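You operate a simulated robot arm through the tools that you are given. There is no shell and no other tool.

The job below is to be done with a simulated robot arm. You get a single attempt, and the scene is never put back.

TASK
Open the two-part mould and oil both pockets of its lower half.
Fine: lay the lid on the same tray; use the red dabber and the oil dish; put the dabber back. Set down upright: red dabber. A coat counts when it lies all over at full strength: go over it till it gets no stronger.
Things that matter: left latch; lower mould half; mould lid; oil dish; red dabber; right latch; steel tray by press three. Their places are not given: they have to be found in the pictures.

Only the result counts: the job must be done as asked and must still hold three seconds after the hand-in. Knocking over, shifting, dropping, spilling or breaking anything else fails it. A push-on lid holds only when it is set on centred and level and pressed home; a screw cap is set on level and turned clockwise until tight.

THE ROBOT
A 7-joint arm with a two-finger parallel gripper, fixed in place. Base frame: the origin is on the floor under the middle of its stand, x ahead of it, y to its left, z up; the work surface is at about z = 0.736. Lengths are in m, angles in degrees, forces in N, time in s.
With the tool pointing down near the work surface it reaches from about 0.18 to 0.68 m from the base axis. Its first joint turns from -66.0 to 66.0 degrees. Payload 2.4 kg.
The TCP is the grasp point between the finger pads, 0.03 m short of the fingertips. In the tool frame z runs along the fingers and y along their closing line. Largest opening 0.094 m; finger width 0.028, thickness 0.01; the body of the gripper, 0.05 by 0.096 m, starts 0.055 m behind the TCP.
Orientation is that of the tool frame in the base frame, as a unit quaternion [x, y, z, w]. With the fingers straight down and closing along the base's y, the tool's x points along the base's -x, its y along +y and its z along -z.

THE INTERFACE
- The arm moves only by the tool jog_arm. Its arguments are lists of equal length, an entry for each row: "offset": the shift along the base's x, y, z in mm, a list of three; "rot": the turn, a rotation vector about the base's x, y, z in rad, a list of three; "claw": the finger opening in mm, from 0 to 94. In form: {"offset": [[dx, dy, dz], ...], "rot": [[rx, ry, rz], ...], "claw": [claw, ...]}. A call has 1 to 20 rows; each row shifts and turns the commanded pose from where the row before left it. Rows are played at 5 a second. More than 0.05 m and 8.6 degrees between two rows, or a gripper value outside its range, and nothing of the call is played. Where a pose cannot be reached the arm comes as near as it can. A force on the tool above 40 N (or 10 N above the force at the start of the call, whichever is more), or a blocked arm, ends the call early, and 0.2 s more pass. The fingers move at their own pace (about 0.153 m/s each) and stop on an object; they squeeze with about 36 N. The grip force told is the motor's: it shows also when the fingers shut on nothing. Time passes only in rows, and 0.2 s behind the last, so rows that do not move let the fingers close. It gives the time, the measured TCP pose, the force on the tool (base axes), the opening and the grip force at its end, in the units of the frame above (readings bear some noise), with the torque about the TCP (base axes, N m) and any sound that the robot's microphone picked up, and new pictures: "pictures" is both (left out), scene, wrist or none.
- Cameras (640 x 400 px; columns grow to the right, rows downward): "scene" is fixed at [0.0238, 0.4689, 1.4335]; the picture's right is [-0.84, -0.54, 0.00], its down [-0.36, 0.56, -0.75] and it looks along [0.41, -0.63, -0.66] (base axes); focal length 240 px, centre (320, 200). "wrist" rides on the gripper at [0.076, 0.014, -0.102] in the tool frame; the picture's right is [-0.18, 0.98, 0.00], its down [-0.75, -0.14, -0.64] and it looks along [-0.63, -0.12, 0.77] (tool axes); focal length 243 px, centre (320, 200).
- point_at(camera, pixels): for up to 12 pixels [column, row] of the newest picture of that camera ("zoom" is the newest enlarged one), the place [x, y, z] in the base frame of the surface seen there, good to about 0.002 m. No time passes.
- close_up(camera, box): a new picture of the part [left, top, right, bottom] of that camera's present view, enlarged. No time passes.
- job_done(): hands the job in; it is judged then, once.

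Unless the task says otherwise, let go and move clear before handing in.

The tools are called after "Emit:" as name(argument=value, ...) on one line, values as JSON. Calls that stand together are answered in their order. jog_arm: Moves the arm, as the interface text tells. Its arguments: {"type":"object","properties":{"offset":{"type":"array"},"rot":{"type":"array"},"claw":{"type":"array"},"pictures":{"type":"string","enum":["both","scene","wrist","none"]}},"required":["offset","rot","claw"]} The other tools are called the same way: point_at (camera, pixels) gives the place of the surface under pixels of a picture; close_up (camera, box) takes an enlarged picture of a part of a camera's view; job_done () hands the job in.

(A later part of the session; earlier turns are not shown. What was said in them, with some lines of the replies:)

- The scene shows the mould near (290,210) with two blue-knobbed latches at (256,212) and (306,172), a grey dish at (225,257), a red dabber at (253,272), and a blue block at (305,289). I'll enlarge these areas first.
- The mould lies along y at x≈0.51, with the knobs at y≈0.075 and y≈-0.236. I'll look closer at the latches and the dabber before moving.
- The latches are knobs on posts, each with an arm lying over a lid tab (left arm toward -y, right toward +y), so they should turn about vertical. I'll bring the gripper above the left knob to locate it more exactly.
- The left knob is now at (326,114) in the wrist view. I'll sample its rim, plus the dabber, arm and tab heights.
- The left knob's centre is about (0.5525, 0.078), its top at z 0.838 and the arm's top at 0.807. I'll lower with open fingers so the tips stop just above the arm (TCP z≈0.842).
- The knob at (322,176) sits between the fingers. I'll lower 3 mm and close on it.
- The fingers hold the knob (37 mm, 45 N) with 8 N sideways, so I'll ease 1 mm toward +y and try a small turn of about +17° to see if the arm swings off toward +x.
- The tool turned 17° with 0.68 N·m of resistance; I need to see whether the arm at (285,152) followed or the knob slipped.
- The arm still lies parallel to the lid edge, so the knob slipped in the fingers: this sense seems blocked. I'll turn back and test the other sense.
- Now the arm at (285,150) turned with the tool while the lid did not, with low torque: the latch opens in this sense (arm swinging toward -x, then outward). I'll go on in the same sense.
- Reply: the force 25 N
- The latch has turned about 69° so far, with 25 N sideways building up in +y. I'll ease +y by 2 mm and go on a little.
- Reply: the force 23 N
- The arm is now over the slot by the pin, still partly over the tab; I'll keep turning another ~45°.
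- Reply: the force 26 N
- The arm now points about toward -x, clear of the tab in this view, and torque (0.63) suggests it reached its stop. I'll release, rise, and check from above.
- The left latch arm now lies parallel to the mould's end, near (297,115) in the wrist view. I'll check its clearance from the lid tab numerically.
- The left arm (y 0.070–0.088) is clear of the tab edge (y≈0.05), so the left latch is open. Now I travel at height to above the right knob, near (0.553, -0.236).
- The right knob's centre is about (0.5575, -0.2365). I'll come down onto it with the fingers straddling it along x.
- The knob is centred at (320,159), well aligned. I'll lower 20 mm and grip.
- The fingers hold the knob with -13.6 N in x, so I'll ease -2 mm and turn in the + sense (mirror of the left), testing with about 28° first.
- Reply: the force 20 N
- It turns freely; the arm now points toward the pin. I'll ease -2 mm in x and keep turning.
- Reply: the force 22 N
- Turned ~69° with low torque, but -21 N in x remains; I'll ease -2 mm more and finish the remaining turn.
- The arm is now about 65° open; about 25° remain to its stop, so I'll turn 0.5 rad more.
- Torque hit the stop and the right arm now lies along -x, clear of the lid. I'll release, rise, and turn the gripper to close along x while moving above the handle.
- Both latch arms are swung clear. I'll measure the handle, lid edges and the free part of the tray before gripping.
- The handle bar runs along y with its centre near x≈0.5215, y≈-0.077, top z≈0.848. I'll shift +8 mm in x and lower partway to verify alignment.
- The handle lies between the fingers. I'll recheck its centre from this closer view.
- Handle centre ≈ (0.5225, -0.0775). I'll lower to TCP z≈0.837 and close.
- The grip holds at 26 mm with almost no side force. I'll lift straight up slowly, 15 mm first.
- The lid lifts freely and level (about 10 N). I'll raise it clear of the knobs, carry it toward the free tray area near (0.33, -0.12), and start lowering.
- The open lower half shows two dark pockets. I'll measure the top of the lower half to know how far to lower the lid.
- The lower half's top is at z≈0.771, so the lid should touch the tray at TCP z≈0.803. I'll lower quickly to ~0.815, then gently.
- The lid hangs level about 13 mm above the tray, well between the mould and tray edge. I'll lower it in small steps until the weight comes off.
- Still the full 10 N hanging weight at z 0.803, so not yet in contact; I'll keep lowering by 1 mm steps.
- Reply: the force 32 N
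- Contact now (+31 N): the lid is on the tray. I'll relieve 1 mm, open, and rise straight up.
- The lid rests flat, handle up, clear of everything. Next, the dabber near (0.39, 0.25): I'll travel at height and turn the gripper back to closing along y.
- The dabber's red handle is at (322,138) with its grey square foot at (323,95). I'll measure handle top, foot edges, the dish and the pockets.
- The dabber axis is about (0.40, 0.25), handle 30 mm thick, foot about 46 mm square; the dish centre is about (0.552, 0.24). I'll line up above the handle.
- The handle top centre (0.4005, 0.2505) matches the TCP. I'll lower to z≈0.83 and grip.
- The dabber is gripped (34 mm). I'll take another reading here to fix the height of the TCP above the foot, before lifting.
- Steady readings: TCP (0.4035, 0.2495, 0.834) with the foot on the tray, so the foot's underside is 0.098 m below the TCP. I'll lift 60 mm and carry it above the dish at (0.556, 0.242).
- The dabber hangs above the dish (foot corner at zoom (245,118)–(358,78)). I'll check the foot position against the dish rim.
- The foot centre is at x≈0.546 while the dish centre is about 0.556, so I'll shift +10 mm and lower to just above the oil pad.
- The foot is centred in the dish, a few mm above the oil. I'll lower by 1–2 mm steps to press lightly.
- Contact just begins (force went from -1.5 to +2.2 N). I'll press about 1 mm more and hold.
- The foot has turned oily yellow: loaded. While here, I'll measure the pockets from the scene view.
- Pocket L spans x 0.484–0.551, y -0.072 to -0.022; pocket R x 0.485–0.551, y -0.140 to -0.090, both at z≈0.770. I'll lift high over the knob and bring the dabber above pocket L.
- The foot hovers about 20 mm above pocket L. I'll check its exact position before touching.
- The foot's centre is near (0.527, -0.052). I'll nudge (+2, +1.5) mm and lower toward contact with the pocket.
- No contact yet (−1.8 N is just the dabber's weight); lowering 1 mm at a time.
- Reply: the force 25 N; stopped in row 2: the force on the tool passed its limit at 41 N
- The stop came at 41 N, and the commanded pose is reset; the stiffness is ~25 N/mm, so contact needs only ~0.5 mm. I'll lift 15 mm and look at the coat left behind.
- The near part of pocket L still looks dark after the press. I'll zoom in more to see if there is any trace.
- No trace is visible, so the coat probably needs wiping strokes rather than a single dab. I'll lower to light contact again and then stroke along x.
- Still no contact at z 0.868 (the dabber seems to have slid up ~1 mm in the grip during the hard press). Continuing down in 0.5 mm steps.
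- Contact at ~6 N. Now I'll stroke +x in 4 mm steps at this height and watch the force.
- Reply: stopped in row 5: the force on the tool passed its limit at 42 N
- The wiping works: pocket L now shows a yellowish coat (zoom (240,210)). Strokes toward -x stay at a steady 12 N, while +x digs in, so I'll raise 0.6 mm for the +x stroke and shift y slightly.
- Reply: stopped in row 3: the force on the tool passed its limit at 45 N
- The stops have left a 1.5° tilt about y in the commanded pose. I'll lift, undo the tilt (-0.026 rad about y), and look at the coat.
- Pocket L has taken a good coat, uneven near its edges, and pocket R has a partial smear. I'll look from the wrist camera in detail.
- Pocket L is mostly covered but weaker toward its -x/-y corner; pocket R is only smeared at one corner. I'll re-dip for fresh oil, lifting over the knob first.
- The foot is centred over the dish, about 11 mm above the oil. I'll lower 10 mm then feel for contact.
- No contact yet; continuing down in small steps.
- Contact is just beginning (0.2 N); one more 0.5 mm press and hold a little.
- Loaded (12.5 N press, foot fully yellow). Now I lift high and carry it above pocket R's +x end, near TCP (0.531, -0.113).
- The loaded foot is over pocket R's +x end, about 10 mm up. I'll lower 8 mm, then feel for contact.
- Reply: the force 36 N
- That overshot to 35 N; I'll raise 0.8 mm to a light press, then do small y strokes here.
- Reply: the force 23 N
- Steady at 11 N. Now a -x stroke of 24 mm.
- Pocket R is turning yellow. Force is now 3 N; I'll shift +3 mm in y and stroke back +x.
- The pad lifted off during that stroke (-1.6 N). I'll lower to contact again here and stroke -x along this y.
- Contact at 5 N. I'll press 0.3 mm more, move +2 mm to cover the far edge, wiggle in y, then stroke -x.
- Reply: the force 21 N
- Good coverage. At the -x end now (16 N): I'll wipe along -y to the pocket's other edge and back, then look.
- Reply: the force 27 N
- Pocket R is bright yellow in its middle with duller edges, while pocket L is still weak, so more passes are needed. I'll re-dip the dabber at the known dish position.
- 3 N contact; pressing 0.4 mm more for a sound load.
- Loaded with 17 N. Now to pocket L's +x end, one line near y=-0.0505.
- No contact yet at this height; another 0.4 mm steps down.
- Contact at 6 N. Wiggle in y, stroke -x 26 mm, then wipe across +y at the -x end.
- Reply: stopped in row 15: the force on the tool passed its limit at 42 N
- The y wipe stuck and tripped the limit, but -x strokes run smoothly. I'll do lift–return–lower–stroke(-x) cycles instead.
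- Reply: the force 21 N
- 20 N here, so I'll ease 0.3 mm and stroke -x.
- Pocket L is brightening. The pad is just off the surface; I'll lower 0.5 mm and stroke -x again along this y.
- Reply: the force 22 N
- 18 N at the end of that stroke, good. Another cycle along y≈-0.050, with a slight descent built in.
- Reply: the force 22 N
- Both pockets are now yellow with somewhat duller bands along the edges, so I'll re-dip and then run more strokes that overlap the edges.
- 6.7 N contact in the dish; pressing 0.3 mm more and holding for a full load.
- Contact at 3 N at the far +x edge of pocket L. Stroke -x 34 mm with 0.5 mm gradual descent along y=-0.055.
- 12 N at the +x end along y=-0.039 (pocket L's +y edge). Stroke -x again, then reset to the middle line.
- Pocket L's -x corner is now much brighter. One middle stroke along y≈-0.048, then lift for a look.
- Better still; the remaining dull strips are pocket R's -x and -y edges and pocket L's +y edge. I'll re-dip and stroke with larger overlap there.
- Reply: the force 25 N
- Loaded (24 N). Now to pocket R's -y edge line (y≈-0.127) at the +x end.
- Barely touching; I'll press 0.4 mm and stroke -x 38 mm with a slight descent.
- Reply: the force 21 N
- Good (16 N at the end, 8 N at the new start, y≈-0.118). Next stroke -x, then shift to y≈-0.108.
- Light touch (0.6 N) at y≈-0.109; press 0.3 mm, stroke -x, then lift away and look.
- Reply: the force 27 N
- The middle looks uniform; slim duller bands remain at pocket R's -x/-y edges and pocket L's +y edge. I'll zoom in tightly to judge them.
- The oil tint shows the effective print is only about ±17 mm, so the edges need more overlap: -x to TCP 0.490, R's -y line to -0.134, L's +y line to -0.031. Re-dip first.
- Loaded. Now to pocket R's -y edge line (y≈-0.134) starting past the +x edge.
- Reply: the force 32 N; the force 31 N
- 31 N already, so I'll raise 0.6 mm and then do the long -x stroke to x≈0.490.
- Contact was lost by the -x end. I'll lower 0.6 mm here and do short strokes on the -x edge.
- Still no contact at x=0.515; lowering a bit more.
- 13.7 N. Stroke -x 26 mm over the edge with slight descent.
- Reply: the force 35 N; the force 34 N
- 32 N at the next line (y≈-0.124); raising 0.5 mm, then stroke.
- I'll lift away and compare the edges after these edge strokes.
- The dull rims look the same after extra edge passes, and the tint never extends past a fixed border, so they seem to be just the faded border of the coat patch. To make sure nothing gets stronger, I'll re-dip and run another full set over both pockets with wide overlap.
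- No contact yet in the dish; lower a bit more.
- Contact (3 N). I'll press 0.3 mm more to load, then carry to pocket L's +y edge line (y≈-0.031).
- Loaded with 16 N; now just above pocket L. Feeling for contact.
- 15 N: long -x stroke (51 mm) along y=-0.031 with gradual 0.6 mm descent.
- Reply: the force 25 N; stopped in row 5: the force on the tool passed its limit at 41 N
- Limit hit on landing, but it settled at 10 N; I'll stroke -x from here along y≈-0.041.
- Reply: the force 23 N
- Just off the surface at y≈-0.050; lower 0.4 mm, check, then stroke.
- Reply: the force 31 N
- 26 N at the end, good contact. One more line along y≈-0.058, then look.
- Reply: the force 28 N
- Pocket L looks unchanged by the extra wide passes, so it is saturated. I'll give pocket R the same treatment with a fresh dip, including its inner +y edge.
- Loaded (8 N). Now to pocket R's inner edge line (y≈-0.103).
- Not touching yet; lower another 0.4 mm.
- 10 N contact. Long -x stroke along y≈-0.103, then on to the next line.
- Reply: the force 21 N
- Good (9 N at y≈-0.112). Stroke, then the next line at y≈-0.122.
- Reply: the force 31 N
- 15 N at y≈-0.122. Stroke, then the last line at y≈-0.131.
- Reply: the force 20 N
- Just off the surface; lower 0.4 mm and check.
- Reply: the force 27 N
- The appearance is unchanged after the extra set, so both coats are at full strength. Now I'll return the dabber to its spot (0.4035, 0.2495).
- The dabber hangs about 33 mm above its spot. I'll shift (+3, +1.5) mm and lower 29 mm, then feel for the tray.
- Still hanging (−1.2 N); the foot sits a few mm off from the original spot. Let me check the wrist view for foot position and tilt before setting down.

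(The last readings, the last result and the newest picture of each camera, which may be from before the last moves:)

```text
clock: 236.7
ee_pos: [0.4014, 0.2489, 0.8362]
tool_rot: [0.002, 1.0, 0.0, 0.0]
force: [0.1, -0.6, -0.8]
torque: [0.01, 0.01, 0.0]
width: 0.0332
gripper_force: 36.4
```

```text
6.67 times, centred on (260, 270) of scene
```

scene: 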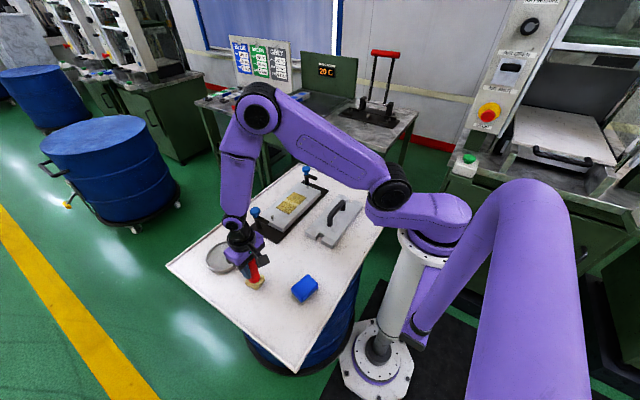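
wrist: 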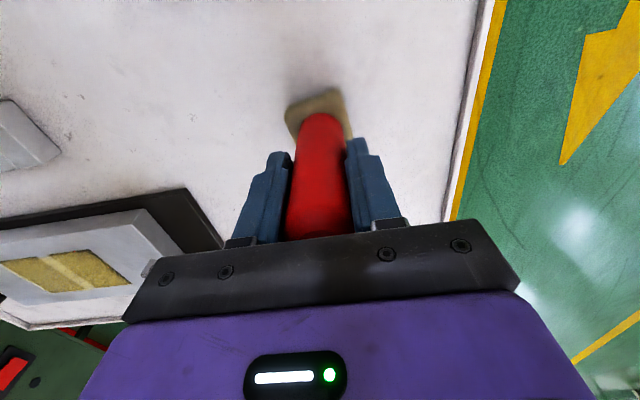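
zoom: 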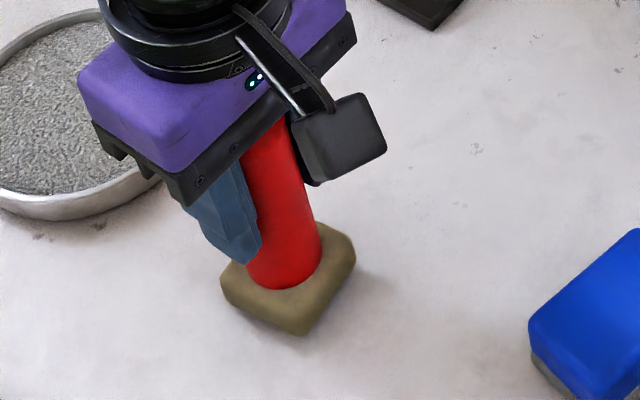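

The dabber leans about 1.5–2° in the grip (foot toward +x) and sits ~7 mm to +x of its old place. I'll rotate +0.03 rad about y, shift -4 mm in x, and lower gently.

Emit:
jog_arm(offset=[[-2, 0, 0], [-2, 0, 0], [0, 0, 0]], rot=[[0, 0.015, 0], [0, 0.015, 0], [0, 0, 0]], claw=[10, 10, 10], pictures="none")

Emit:
jog_arm(offset=[[0, 0, -1], [0, 0, 0]], rot=[[0, 0, 0], [0, 0, 0]], claw=[10, 10], pictures="both")

Emit:
point_at(camera="wrist", pixels=[[340, 92], [347, 130], [320, 104], [318, 125], [318, 145], [318, 165], [318, 185], [318, 205]])

Emit:
close_up(camera="scene", box=[230, 240, 290, 300])

```text
clock: 237.5
ee_pos: [0.399, 0.2503, 0.8364]
tool_rot: [0.002, 1.0, 0.0, -0.015]
force: [-0.5, 0.0, -1.9]
torque: [0.01, 0.0, 0.01]
width: 0.0333
gripper_force: 35.7
```

```text
clock: 238.1
ee_pos: [0.3997, 0.2493, 0.8344]
tool_rot: [0.002, 1.0, -0.001, -0.014]
force: [-0.8, -0.1, -1.6]
torque: [-0.01, 0.01, -0.03]
width: 0.0333
gripper_force: 36.3
```

scene: 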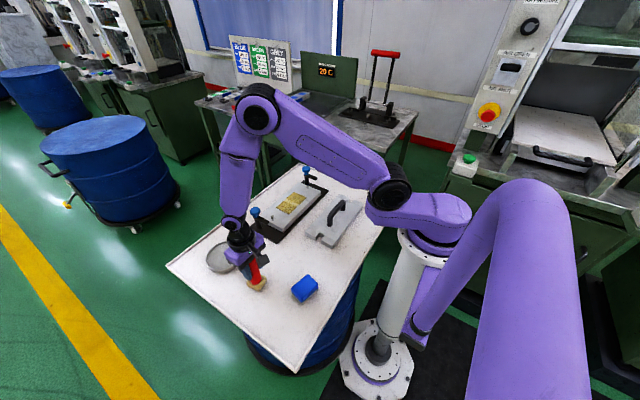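
wrist: 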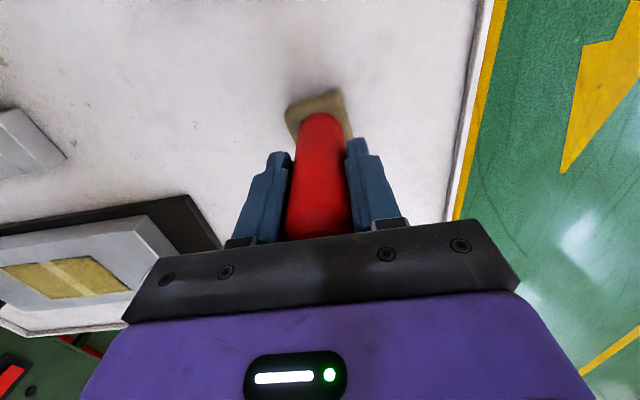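

```text
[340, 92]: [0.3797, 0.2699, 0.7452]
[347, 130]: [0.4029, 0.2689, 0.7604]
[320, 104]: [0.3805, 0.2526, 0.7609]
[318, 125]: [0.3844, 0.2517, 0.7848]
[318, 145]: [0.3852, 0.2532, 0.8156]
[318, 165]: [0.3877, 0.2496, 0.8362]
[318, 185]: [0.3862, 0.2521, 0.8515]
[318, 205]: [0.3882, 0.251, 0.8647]
```

```text
6.67 times, centred on (260, 270) of scene
```

zoom: 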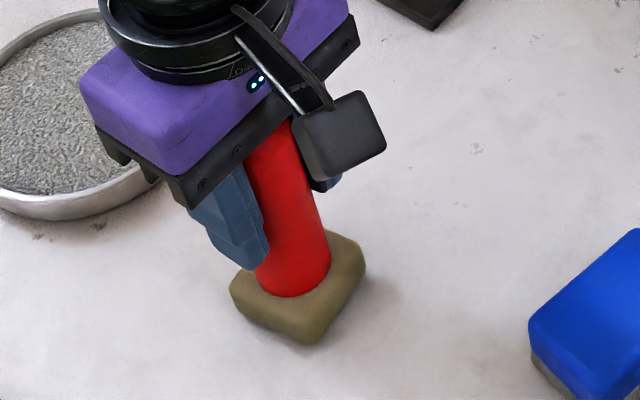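

The readings suggest it's now over-corrected by about 1°, so I'll turn back 0.02 rad and then lower in small steps to contact.

Emit:
jog_arm(offset=[[0, 0, 0], [0, 0, -0.5], [0, 0, 0]], rot=[[0, -0.02, 0], [0, 0, 0], [0, 0, 0]], claw=[10, 10, 10], pictures="none")

Emit:
jog_arm(offset=[[0, 0, -0.5], [0, 0, 0]], rot=[[0, 0, 0], [0, 0, 0]], claw=[10, 10], pictures="none")

Emit:
jog_arm(offset=[[0, 0, -0.5], [0, 0, 0]], rot=[[0, 0, 0], [0, 0, 0]], claw=[10, 10], pictures="none")

```text
clock: 238.9
ee_pos: [0.4001, 0.25, 0.8346]
tool_rot: [0.002, 1.0, 0.0, -0.005]
force: [-0.3, 0.7, -0.3]
torque: [-0.04, 0.02, -0.02]
width: 0.0331
gripper_force: 36.1
```

```text
clock: 239.5
ee_pos: [0.3998, 0.2485, 0.8321]
tool_rot: [0.002, 1.0, 0.0, -0.005]
force: [1.2, 0.3, -1.3]
torque: [0.0, -0.02, 0.06]
width: 0.0333
gripper_force: 36.3
```

```text
clock: 240.1
ee_pos: [0.3997, 0.2496, 0.8325]
tool_rot: [0.003, 1.0, 0.0, -0.006]
force: [0.1, 0.3, -1.2]
torque: [0.0, 0.02, 0.0]
width: 0.0333
gripper_force: 35.9
```

No contact yet at z≈0.8325; continuing down by 0.5 mm.

Emit:
jog_arm(offset=[[0, 0, -0.5], [0, 0, 0]], rot=[[0, 0, 0], [0, 0, 0]], claw=[10, 10], pictures="none")

Emit:
jog_arm(offset=[[0, 0, -0.5], [0, 0, 0]], rot=[[0, 0, 0], [0, 0, 0]], claw=[10, 10], pictures="none")

Emit:
jog_arm(offset=[[0, 0, -0.5], [0, 0, 0]], rot=[[0, 0, 0], [0, 0, 0]], claw=[10, 10], pictures="none")

```text
clock: 240.7
ee_pos: [0.4008, 0.2489, 0.8319]
tool_rot: [0.002, 1.0, 0.0, -0.005]
force: [-0.6, -0.1, -0.6]
torque: [0.0, -0.03, 0.01]
width: 0.0334
gripper_force: 35.7
```

```text
clock: 241.3
ee_pos: [0.4007, 0.2503, 0.832]
tool_rot: [0.002, 1.0, 0.0, -0.006]
force: [-0.2, -0.1, 0.6]
torque: [-0.04, 0.07, 0.0]
width: 0.0333
gripper_force: 35.8
```

```text
clock: 241.9
ee_pos: [0.4002, 0.2499, 0.8311]
tool_rot: [0.002, 1.0, 0.0, -0.005]
force: [-1.6, 0.1, 10.2]
torque: [-0.02, 0.44, -0.01]
width: 0.0331
gripper_force: 36.2
```

Contact, but the 0.44 N·m torque shows the -x edge of the foot touching first, so the first correction was right. I'll raise 0.7 mm, rotate +0.02 rad about y, and lower again.

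Emit:
jog_arm(offset=[[0, 0, 0.8], [0, 0, 0], [0, 0, -0.5], [0, 0, 0]], rot=[[0, 0, 0], [0, 0.02, 0], [0, 0, 0], [0, 0, 0]], claw=[10, 10, 10, 10], pictures="none")

Emit:
jog_arm(offset=[[0, 0, -0.4], [0, 0, 0]], rot=[[0, 0, 0], [0, 0, 0]], claw=[10, 10], pictures="none")

```text
clock: 242.9
ee_pos: [0.398, 0.2499, 0.8325]
tool_rot: [0.002, 1.0, 0.0, -0.015]
force: [1.2, 1.1, -0.1]
torque: [0.02, -0.19, 0.06]
width: 0.0333
gripper_force: 36.1
```

```text
clock: 243.5
ee_pos: [0.4001, 0.2497, 0.8323]
tool_rot: [0.002, 1.0, 0.0, -0.015]
force: [1.5, 0.0, 5.8]
torque: [-0.17, -0.36, 0.03]
width: 0.033
gripper_force: 35.5
```

Now the +x edge touches first, so the level lies in between; I'll go back 0.01 rad and settle.

Emit:
jog_arm(offset=[[0, 0, 0.5], [0, 0, 0], [0, 0, -0.5], [0, 0, 0]], rot=[[0, 0, 0], [0, -0.01, 0], [0, 0, 0], [0, 0, 0]], claw=[10, 10, 10, 10], pictures="none")

Emit:
jog_arm(offset=[[0, 0, -0.2], [0, 0, 0]], rot=[[0, 0, 0], [0, 0, 0]], claw=[10, 10], pictures="both")

Emit:
close_up(camera="scene", box=[200, 220, 320, 320])

```text
clock: 244.5
ee_pos: [0.4004, 0.2489, 0.832]
tool_rot: [0.002, 1.0, 0.001, -0.01]
force: [0.2, -0.6, -1.4]
torque: [0.01, -0.01, 0.01]
width: 0.0333
gripper_force: 36.0
```

```text
clock: 245.1
ee_pos: [0.401, 0.249, 0.8316]
tool_rot: [0.002, 1.0, 0.0, -0.01]
force: [-4.0, -2.2, 15.8]
torque: [-0.17, 0.03, -0.02]
width: 0.0334
gripper_force: 36.0
```

scene: 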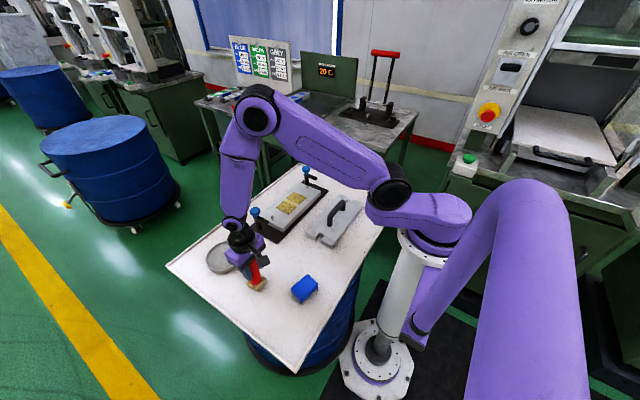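
wrist: 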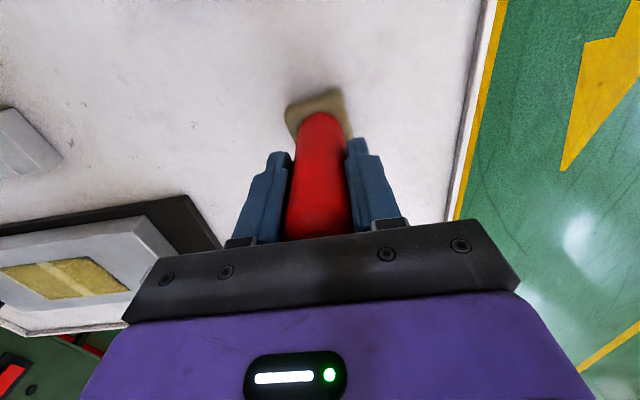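

```text
4.00 times, centred on (260, 270) of scene
```

zoom: 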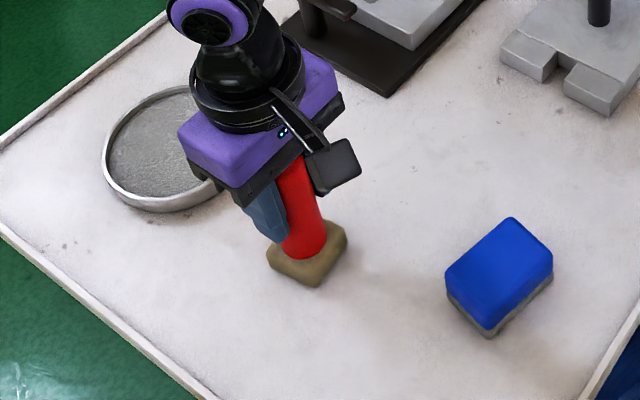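

The foot now sits flat (torques near zero, 16 N) at its old place. I'll ease 0.4 mm, open, wait, and rise straight up.

Emit:
jog_arm(offset=[[0, 0, 0.4], [0, 0, 0], [0, 0, 0], [0, 0, 0], [0, 0, 0]], rot=[[0, 0, 0], [0, 0, 0], [0, 0, 0], [0, 0, 0], [0, 0, 0]], claw=[10, 45, 70, 75, 75], pictures="both")

Emit:
close_up(camera="scene", box=[200, 220, 320, 320])

```text
clock: 246.3
ee_pos: [0.4001, 0.2501, 0.8315]
tool_rot: [0.002, 1.0, 0.0, -0.01]
force: [1.0, 0.7, 0.0]
torque: [0.02, 0.0, 0.02]
width: 0.075
gripper_force: 0.0
```

scene: 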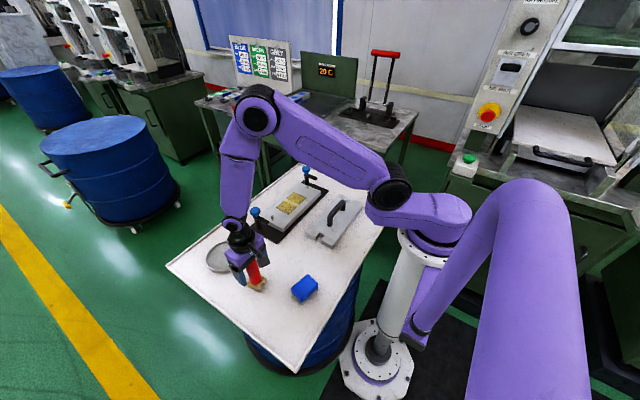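
wrist: 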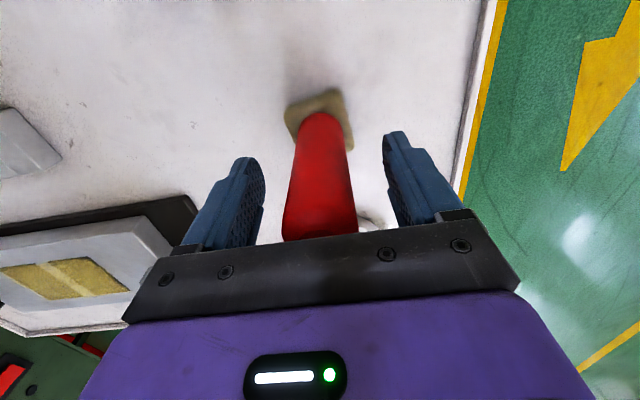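

```text
4.00 times, centred on (260, 270) of scene
```

zoom: 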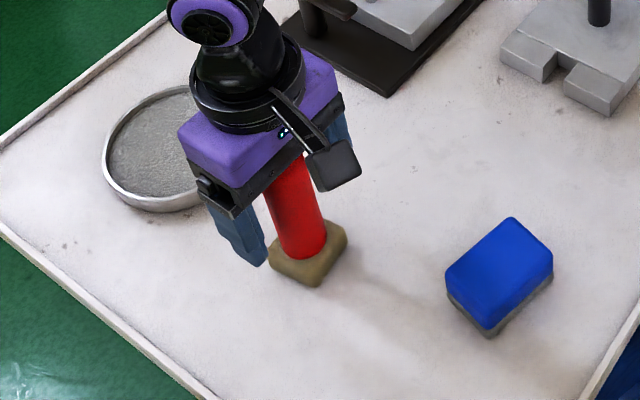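

The dabber stands upright and free between the open fingers. I'll rise straight up and move clear, then inspect everything.

Emit:
jog_arm(offset=[[0, 0, 20], [0, 0, 40], [0, 0, 40], [0, 0, 40], [-20, -30, 20], [-20, -40, 10], [-20, -40, 0], [0, -40, 0], [0, -40, 0], [0, 0, 0]], rot=[[0, 0, 0], [0, 0, 0], [0, 0, 0], [0, 0, 0], [0, -0.02, 0], [0, 0, 0], [0, 0, 0], [0, 0, 0], [0, 0, 0], [0, 0, 0]], claw=[75, 75, 75, 75, 75, 75, 75, 75, 75, 75], pictures="both")

Emit:
close_up(camera="scene", box=[180, 160, 400, 300])

Emit:
close_up(camera="scene", box=[240, 165, 340, 235])

Emit:
close_up(camera="scene", box=[200, 220, 320, 320])

```text
clock: 248.5
ee_pos: [0.3379, 0.0617, 0.999]
tool_rot: [0.002, 1.0, 0.0, 0.001]
force: [0.7, 1.6, 0.1]
torque: [0.0, 0.01, -0.02]
width: 0.0753
gripper_force: 0.0
```

scene: 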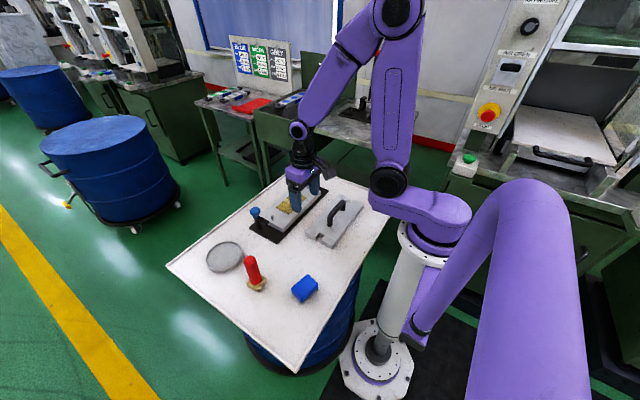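
wrist: 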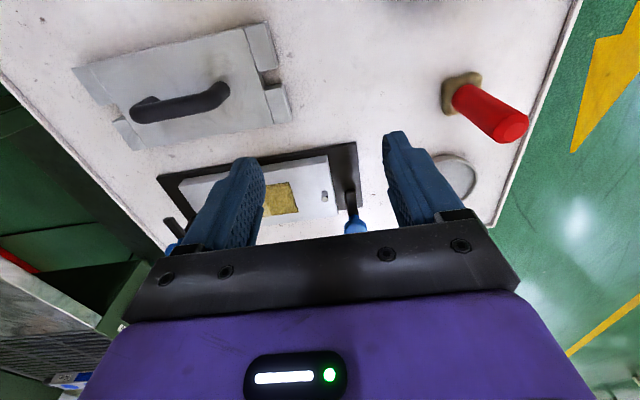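

```text
2.86 times, centred on (290, 230) of scene
```

zoom: 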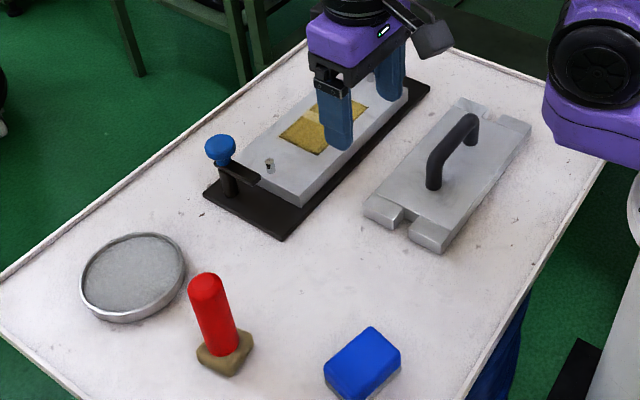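

```text
5.71 times, centred on (290, 200) of scene
```

zoom: 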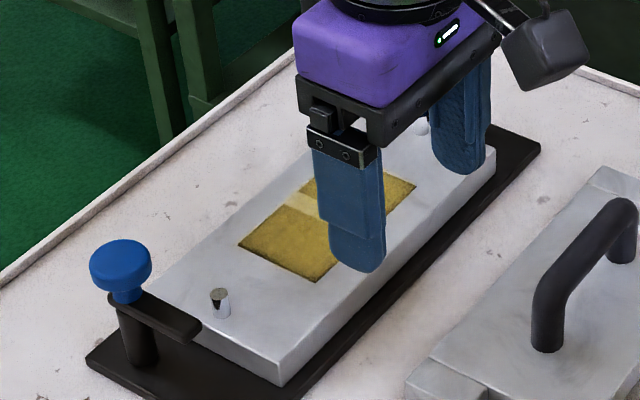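

```text
4.00 times, centred on (260, 270) of scene
```

zoom: 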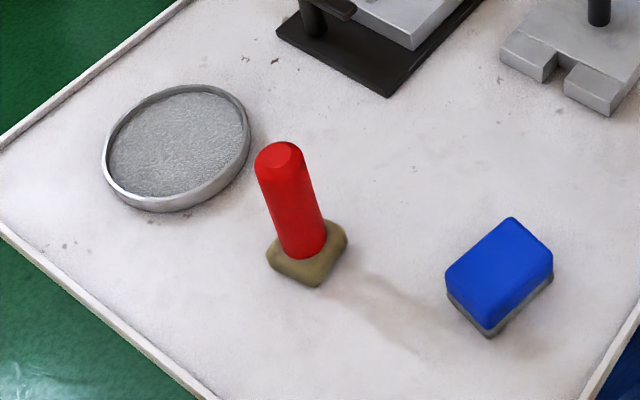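

The dabber stands where it was. I'll move the arm out of the line of sight and take one clear look at the pockets and latches.

Emit:
jog_arm(offset=[[-10, -40, 20], [0, -45, 20], [0, -45, 20], [0, -45, 20], [0, -40, 20], [0, 0, 0]], rot=[[0, 0, 0], [0, 0, 0], [0, 0, 0], [0, 0, 0], [0, 0, 0], [0, 0, 0]], claw=[75, 75, 75, 75, 75, 75], pictures="both")

Emit:
close_up(camera="scene", box=[260, 180, 320, 230])

Emit:
close_up(camera="scene", box=[274, 188, 322, 218])

Emit:
close_up(camera="scene", box=[240, 160, 360, 250])

```text
clock: 249.9
ee_pos: [0.3318, -0.1578, 1.1037]
tool_rot: [0.002, 1.0, 0.0, 0.0]
force: [0.4, -0.6, 0.7]
torque: [0.01, 0.03, 0.0]
width: 0.0752
gripper_force: 0.1
```

scene: 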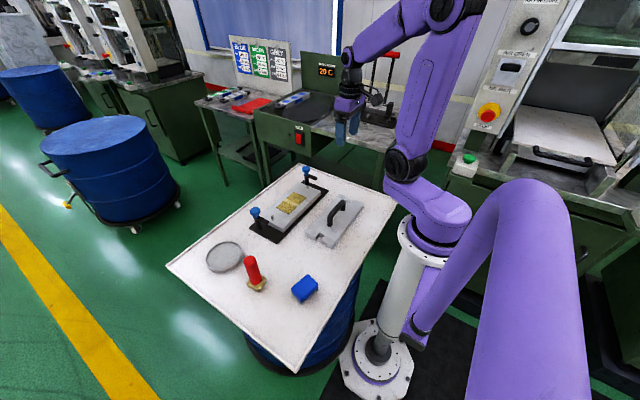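
wrist: 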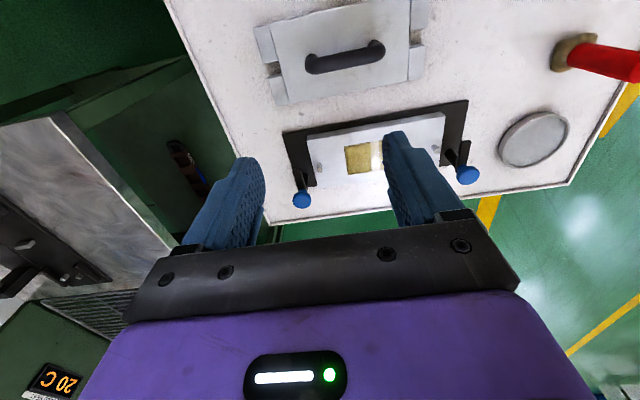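

```text
8.00 times, centred on (290, 205) of scene
```

zoom: 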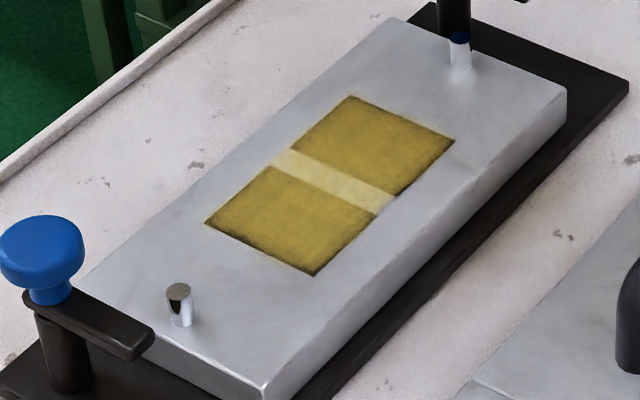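

```text
13.33 times, centred on (298, 203) of scene
```

zoom: 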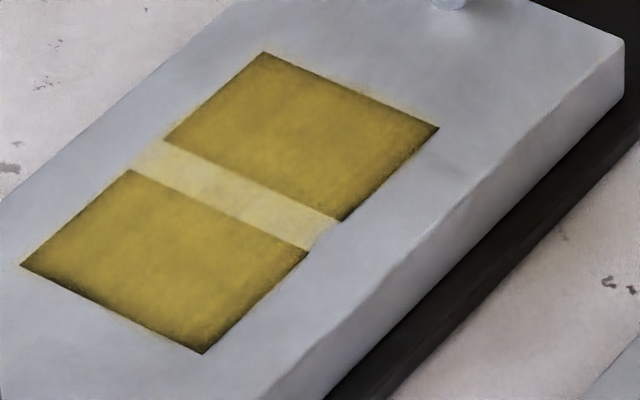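

```text
4.44 times, centred on (300, 205) of scene
```

zoom: 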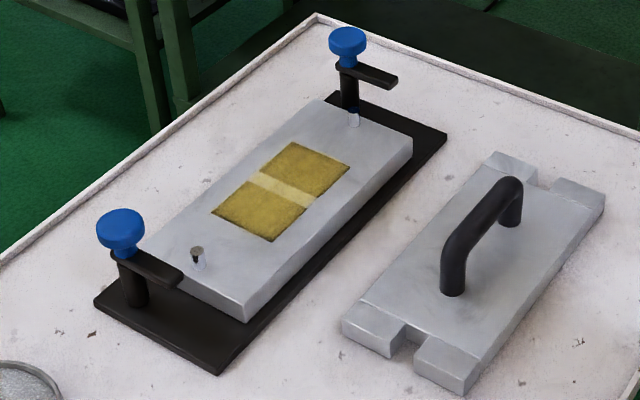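

Everything reads as asked: both latches are open and the lid lies flat on the tray at (0.33, -0.12). Both pockets (zoom (225,210) and (370,145)) are evenly yellow with no further change after the last passes. The mould hasn't shifted, the dabber stands upright at its place, and the arm is clear, so I'm handing in.

Emit:
job_done()

```text
The job is handed in.
```

I opened the mould, oiled both pockets of the lower half, and handed the job in. The hand-in gave no verdict, so I don't know yet whether it passed.

- **Latches and lid:** Both latches are swung clear. The lid lies flat with its handle up on the same tray, clear of the mould.
- **Oil:** Both pockets are an even yellow, and a last full set of strokes with fresh oil on each changed nothing visible. Thin duller bands remain along the outer edges. They did not change after several passes with the pad well past those edges, so I took them as the border of the coat in the picture. I can't rule out that the coat is slightly weaker there.
- **Overspill:** Some oil also got onto the strip of metal between the two pockets and a few millimetres around them.
- **Dabber:** It stands upright within a few millimetres of where it started. Its foot is now oily.
- **Everything else:** In the last pictures the mould, oil dish and blue sponge look unmoved. The dabber pressed past the 40 N limit a few times and the arm stopped each time.
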